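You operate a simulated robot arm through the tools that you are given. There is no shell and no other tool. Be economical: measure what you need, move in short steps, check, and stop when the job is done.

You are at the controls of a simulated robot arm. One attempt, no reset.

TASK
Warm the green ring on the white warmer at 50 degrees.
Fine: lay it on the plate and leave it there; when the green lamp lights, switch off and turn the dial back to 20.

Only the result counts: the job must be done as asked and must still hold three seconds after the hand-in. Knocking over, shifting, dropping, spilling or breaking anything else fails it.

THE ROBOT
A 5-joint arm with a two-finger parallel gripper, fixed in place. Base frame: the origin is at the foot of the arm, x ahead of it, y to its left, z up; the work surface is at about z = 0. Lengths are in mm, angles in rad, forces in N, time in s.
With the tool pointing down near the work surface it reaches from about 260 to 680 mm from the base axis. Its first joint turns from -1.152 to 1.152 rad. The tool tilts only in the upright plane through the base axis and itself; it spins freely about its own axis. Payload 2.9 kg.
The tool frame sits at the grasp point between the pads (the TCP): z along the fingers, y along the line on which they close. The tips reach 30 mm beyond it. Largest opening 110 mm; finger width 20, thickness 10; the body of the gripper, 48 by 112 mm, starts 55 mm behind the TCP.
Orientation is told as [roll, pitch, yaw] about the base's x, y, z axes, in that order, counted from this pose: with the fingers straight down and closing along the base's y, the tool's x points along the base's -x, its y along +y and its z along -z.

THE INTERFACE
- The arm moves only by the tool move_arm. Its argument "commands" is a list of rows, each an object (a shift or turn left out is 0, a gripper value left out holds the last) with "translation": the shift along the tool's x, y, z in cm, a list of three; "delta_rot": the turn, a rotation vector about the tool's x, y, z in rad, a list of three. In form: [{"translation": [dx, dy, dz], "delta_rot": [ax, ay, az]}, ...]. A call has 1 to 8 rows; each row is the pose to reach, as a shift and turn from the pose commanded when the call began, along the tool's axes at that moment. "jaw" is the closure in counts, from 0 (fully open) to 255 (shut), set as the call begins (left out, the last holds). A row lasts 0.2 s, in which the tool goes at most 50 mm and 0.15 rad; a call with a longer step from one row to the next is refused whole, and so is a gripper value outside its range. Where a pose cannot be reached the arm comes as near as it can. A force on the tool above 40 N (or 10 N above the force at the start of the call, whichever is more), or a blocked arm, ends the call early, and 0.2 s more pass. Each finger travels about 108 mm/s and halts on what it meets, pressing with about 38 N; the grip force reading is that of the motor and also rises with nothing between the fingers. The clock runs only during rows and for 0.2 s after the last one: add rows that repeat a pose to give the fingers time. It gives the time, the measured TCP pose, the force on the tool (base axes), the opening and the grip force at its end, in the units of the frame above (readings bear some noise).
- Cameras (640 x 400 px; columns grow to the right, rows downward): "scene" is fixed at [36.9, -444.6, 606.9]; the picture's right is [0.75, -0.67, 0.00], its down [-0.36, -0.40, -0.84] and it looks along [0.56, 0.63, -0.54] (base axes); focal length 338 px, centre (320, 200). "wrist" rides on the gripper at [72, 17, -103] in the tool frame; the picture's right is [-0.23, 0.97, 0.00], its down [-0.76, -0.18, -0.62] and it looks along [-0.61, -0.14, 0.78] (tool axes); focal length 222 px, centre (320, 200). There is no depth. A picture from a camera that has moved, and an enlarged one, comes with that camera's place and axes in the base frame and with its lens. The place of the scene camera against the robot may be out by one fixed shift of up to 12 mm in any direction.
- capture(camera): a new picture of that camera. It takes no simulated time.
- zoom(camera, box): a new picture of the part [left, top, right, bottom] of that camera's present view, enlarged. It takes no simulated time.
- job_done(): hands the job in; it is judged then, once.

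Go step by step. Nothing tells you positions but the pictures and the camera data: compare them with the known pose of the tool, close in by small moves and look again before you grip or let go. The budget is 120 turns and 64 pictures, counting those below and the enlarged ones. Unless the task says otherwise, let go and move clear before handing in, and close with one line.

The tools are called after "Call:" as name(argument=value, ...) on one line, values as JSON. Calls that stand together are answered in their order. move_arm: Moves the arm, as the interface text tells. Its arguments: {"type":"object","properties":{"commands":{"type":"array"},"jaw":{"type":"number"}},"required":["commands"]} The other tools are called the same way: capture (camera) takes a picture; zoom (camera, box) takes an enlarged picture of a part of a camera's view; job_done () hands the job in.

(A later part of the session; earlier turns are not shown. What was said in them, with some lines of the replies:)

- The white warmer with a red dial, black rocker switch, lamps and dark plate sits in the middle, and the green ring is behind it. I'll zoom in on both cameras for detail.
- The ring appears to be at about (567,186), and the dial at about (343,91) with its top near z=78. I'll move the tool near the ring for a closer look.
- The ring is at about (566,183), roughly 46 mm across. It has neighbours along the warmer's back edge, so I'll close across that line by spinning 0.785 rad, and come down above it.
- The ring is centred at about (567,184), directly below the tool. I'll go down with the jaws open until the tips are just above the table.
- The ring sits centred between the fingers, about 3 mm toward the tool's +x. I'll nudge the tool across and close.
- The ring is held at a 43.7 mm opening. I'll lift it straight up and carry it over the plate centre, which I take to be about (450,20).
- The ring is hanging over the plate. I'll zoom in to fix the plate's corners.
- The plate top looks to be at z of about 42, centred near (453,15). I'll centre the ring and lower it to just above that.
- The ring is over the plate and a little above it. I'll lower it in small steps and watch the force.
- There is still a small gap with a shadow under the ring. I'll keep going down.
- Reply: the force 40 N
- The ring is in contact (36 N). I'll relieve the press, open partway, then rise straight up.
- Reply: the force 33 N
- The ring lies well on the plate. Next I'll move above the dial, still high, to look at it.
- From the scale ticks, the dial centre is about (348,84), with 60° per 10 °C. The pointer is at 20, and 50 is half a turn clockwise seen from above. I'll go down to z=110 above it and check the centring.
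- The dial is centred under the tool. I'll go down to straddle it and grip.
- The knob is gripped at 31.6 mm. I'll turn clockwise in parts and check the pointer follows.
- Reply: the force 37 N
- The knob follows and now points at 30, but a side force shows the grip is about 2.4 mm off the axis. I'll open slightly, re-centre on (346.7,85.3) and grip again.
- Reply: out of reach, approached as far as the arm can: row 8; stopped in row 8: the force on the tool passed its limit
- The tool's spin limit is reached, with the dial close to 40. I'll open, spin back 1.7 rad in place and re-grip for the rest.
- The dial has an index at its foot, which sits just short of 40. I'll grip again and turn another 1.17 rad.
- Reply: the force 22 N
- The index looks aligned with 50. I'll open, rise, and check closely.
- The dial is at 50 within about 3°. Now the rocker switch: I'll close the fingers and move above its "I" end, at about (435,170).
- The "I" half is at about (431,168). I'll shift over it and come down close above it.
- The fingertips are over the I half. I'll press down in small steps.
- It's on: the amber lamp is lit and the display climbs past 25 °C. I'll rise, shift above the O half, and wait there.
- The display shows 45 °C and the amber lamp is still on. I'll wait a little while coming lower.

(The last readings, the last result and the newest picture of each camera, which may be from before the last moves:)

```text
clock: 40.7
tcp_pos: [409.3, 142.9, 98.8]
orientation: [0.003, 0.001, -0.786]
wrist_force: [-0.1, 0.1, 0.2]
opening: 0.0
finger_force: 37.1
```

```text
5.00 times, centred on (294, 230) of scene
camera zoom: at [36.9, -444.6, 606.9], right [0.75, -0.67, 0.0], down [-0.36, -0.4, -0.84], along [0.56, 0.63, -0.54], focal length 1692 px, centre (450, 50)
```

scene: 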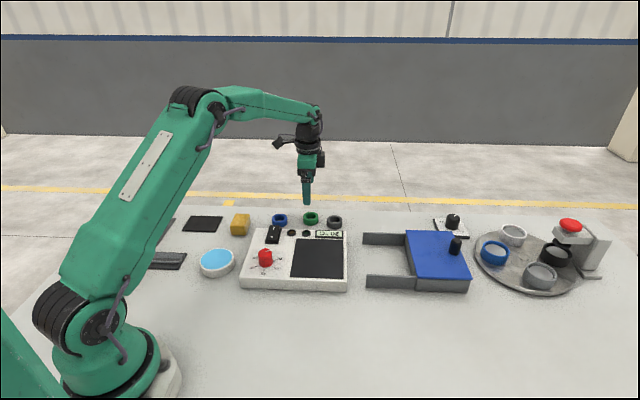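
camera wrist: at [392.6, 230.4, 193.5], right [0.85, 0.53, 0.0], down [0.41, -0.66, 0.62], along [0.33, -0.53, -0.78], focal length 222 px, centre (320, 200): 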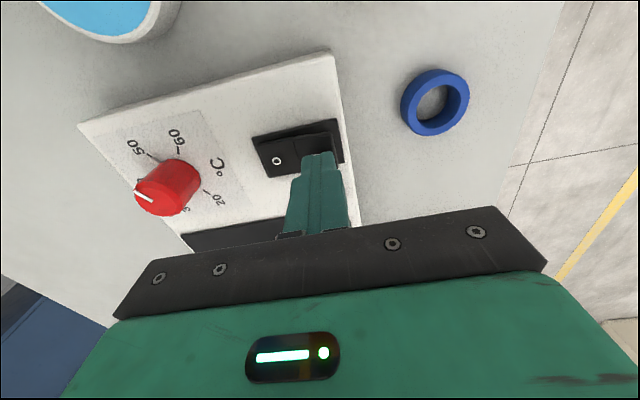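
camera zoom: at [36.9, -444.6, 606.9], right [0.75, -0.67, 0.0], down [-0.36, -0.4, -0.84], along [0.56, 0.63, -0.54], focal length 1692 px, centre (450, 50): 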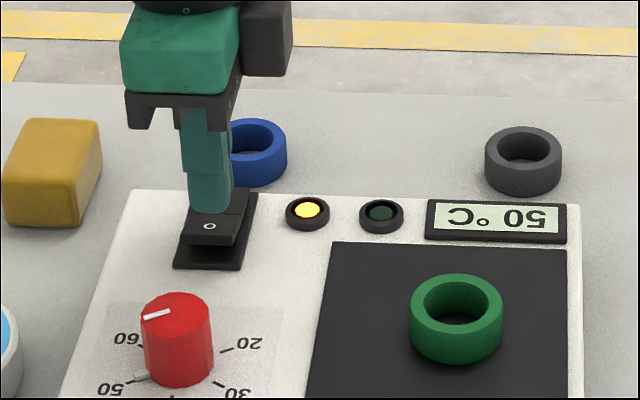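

The display reads 50 °C but the green lamp isn't lit yet. I'll keep waiting.

Call:
move_arm(commands=[{}, {}, {}, {}, {}, {}, {}, {}])

Call:
zoom(camera="scene", box=[230, 190, 358, 270])

```text
clock: 42.5
tcp_pos: [410.1, 144.0, 98.1]
orientation: [0.002, 0.0, -0.786]
wrist_force: [-0.6, 0.2, -0.7]
opening: 0.2
finger_force: 37.6
```

```text
5.00 times, centred on (294, 230) of scene
camera zoom: at [36.9, -444.6, 606.9], right [0.75, -0.67, 0.0], down [-0.36, -0.4, -0.84], along [0.56, 0.63, -0.54], focal length 1692 px, centre (450, 50)
```

zoom: 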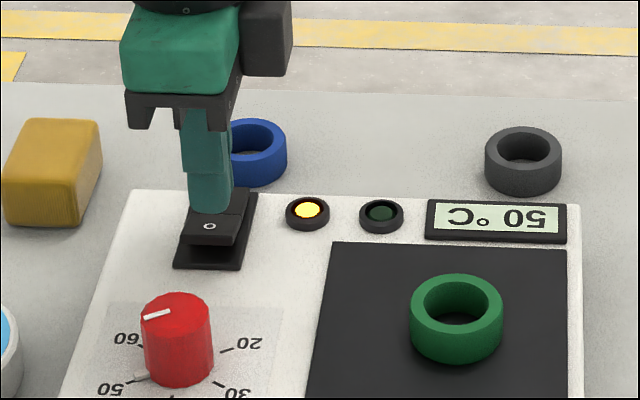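

Call:
move_arm(commands=[{}, {}, {}, {}, {}, {}, {}, {}])

Call:
zoom(camera="scene", box=[230, 190, 358, 270])

```text
clock: 44.3
tcp_pos: [408.9, 143.9, 97.7]
orientation: [0.0, 0.001, -0.786]
wrist_force: [0.1, 0.6, -0.5]
opening: 0.0
finger_force: 38.7
```

```text
5.00 times, centred on (294, 230) of scene
camera zoom: at [36.9, -444.6, 606.9], right [0.75, -0.67, 0.0], down [-0.36, -0.4, -0.84], along [0.56, 0.63, -0.54], focal length 1692 px, centre (450, 50)
```

zoom: 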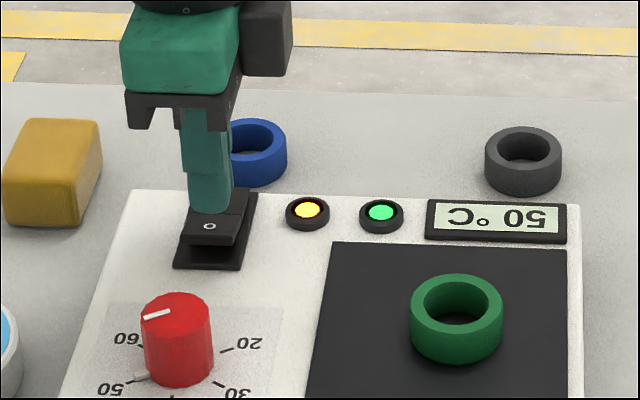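

The green lamp is lit. I'll press the O half to switch off (the I press worked at TCP z of about 78).

Call:
move_arm(commands=[{"translation": [0, 0, 0.7]}, {"translation": [0, 0, 1.3]}, {"translation": [0, 0, 1.7]}, {"translation": [0, 0, 2.0]}, {"translation": [0, 0, 2.0]}])

Call:
zoom(camera="scene", box=[230, 190, 358, 270])

```text
clock: 45.5
tcp_pos: [411.2, 143.7, 77.3]
orientation: [0.001, 0.0, -0.786]
wrist_force: [-0.8, -0.1, 0.8]
opening: 0.0
finger_force: 37.9
```

```text
5.00 times, centred on (294, 230) of scene
camera zoom: at [36.9, -444.6, 606.9], right [0.75, -0.67, 0.0], down [-0.36, -0.4, -0.84], along [0.56, 0.63, -0.54], focal length 1692 px, centre (450, 50)
```

zoom: 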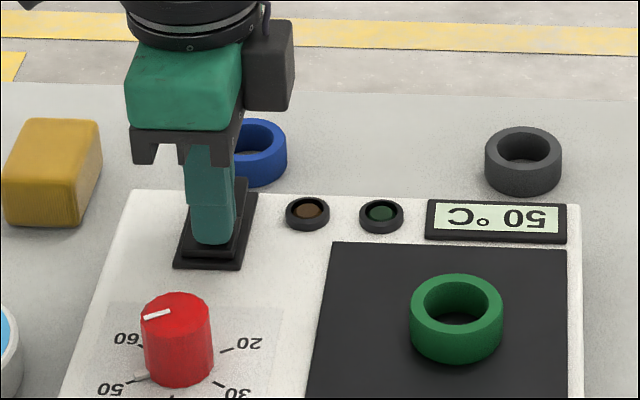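

Both lamps are off, so the heater is off. I'll rise, move back over the dial and open.

Call:
move_arm(commands=[{"translation": [0, 0, -3.5]}, {"translation": [0, 0, -7]}, {"translation": [0.1, -4.3, -7]}, {"translation": [0.3, -8.6, -7]}, {"translation": [0.3, -8.6, -7]}, {"translation": [0.3, -8.6, -7]}, {"translation": [0.3, -8.6, -7]}])

Call:
move_arm(commands=[{}, {}, {}, {}], jaw=100)

Call:
zoom(camera="wrist", box=[220, 60, 412, 180])

```text
clock: 47.1
tcp_pos: [347.5, 84.0, 147.6]
orientation: [0.0, 0.001, -0.786]
wrist_force: [0.5, 0.4, 0.6]
opening: 0.0
finger_force: 38.1
```

```text
clock: 48.1
tcp_pos: [346.3, 85.1, 147.0]
orientation: [0.001, 0.001, -0.785]
wrist_force: [-0.4, 0.0, 0.4]
opening: 66.9
finger_force: 0.1
```

```text
3.33 times, centred on (316, 120) of wrist
camera zoom: at [307.9, 148.0, 251.3], right [0.85, 0.53, 0.0], down [0.41, -0.66, 0.62], along [0.33, -0.53, -0.78], focal length 740 px, centre (333, 467)
```

zoom: 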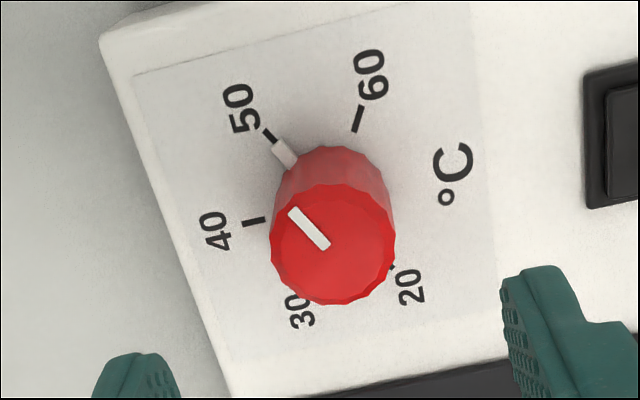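

The index sits right on 50, and the dial centre comes out at (347,85), matching the tool. I'll go down, grip, and turn counter-clockwise half a turn in stages.

Call:
move_arm(commands=[{"translation": [0, 0, 3]}, {"translation": [0, 0, 5.5]}, {"translation": [0, 0, 7.1]}, {"translation": [0, 0, 7.1]}])

Call:
move_arm(commands=[{}, {}, {}, {}], jaw=255)

Call:
move_arm(commands=[{"delta_rot": [0, 0, -0.13]}, {"delta_rot": [0, 0, -0.26]}, {"delta_rot": [0, 0, -0.39]}, {"delta_rot": [0, 0, -0.52]}, {"delta_rot": [0, 0, -0.65]}, {"delta_rot": [0, 0, -0.78]}, {"delta_rot": [0, 0, -0.91]}, {"delta_rot": [0, 0, -1.047]}])

```text
clock: 49.1
tcp_pos: [346.9, 84.9, 77.8]
orientation: [-0.001, -0.001, -0.784]
wrist_force: [-0.4, -0.4, 0.1]
opening: 66.8
finger_force: 0.1
```

```text
clock: 50.1
tcp_pos: [346.8, 85.7, 76.2]
orientation: [0.002, 0.0, -0.784]
wrist_force: [4.9, 4.5, -9.0]
opening: 31.7
finger_force: 44.5
```

```text
clock: 51.9
tcp_pos: [347.8, 85.3, 76.7]
orientation: [0.0, -0.002, 0.264]
wrist_force: [8.1, -0.3, -14.1]
opening: 31.5
finger_force: 44.9
```

Forces are low. I'll continue with the next third.

Call:
move_arm(commands=[{"delta_rot": [0, 0, -0.13]}, {"delta_rot": [0, 0, -0.26]}, {"delta_rot": [0, 0, -0.39]}, {"delta_rot": [0, 0, -0.52]}, {"delta_rot": [0, 0, -0.65]}, {"delta_rot": [0, 0, -0.78]}, {"delta_rot": [0, 0, -0.91]}, {"delta_rot": [0, 0, -1.047]}])

Call:
zoom(camera="scene", box=[225, 225, 305, 275])

```text
clock: 53.7
tcp_pos: [347.7, 85.1, 76.6]
orientation: [-0.001, 0.001, 1.311]
wrist_force: [-2.9, 7.5, 4.8]
opening: 31.5
finger_force: 44.8
```

```text
8.00 times, centred on (265, 250) of scene
camera zoom: at [36.9, -444.6, 606.9], right [0.75, -0.67, 0.0], down [-0.36, -0.4, -0.84], along [0.56, 0.63, -0.54], focal length 2708 px, centre (760, -200)
```

zoom: 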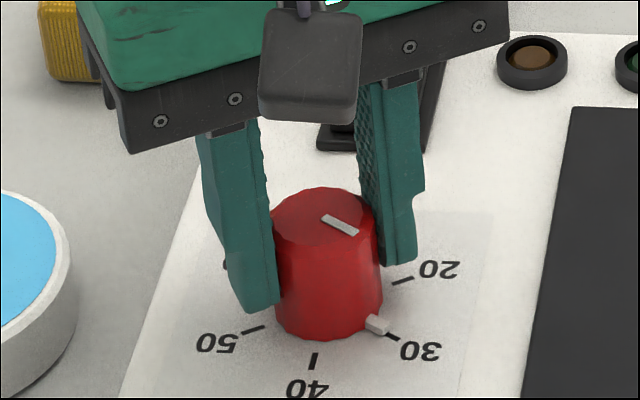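

The index is at 30. One more third takes it to 20.

Call:
move_arm(commands=[{"delta_rot": [0, 0, -0.13]}, {"delta_rot": [0, 0, -0.26]}, {"delta_rot": [0, 0, -0.39]}, {"delta_rot": [0, 0, -0.52]}, {"delta_rot": [0, 0, -0.65]}, {"delta_rot": [0, 0, -0.78]}, {"delta_rot": [0, 0, -0.91]}, {"delta_rot": [0, 0, -1.047]}])

Call:
zoom(camera="scene", box=[225, 225, 305, 275])

```text
clock: 55.5
tcp_pos: [345.5, 86.7, 77.7]
orientation: [0.001, -0.001, 2.358]
wrist_force: [-22.8, 13.5, 16.5]
opening: 31.5
finger_force: 44.7
```

```text
8.00 times, centred on (265, 250) of scene
camera zoom: at [36.8, -444.6, 606.9], right [0.75, -0.67, 0.0], down [-0.36, -0.4, -0.84], along [0.56, 0.63, -0.54], focal length 2708 px, centre (760, -200)
```

zoom: 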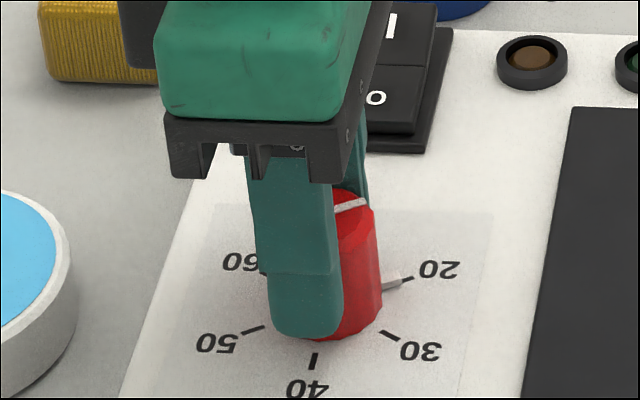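

The index is on 20. I'll release, rise straight up, and check everything.

Call:
move_arm(commands=[{}, {}, {}, {"translation": [0, 0, -2]}, {"translation": [0, 0, -5]}, {"translation": [0, 0, -9]}, {"translation": [0, 0, -13]}, {"translation": [0, 0, -13]}], jaw=100)

Call:
zoom(camera="scene", box=[228, 205, 356, 285])

Call:
zoom(camera="wrist", box=[220, 30, 412, 150])

Call:
capture(camera="scene")

```text
clock: 57.3
tcp_pos: [346.6, 84.9, 208.2]
orientation: [-0.002, 0.002, 2.354]
wrist_force: [0.0, 0.2, 0.4]
opening: 67.0
finger_force: 0.0
```

```text
5.00 times, centred on (292, 245) of scene
camera zoom: at [36.9, -444.6, 606.9], right [0.75, -0.67, 0.0], down [-0.36, -0.4, -0.84], along [0.56, 0.63, -0.54], focal length 1692 px, centre (460, -25)
```

zoom: 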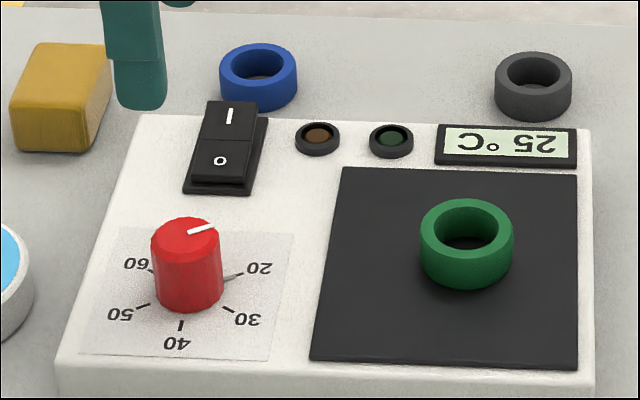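

```text
3.33 times, centred on (316, 90) of wrist
camera zoom: at [386.5, 22.3, 311.1], right [-0.85, -0.53, 0.0], down [-0.41, 0.66, 0.62], along [-0.33, 0.53, -0.78], focal length 740 px, centre (333, 567)
```

zoom: 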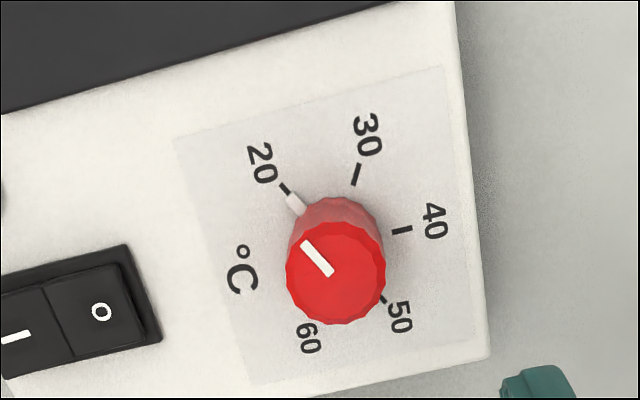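

```text
12 pictures are left
```

scene: 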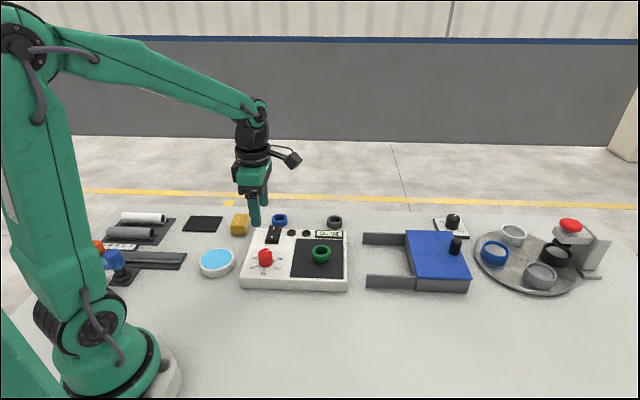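

The dial is at 20, the switch is off, the ring is on the plate, nothing else has moved, and the arm is clear. I'm handing in.

Call:
job_done()

```text
The job is handed in.
```

I warmed the green ring on the white warmer at 50 °C until the green lamp lit, then switched the warmer off and turned the dial back to 20; the ring is still on the plate.
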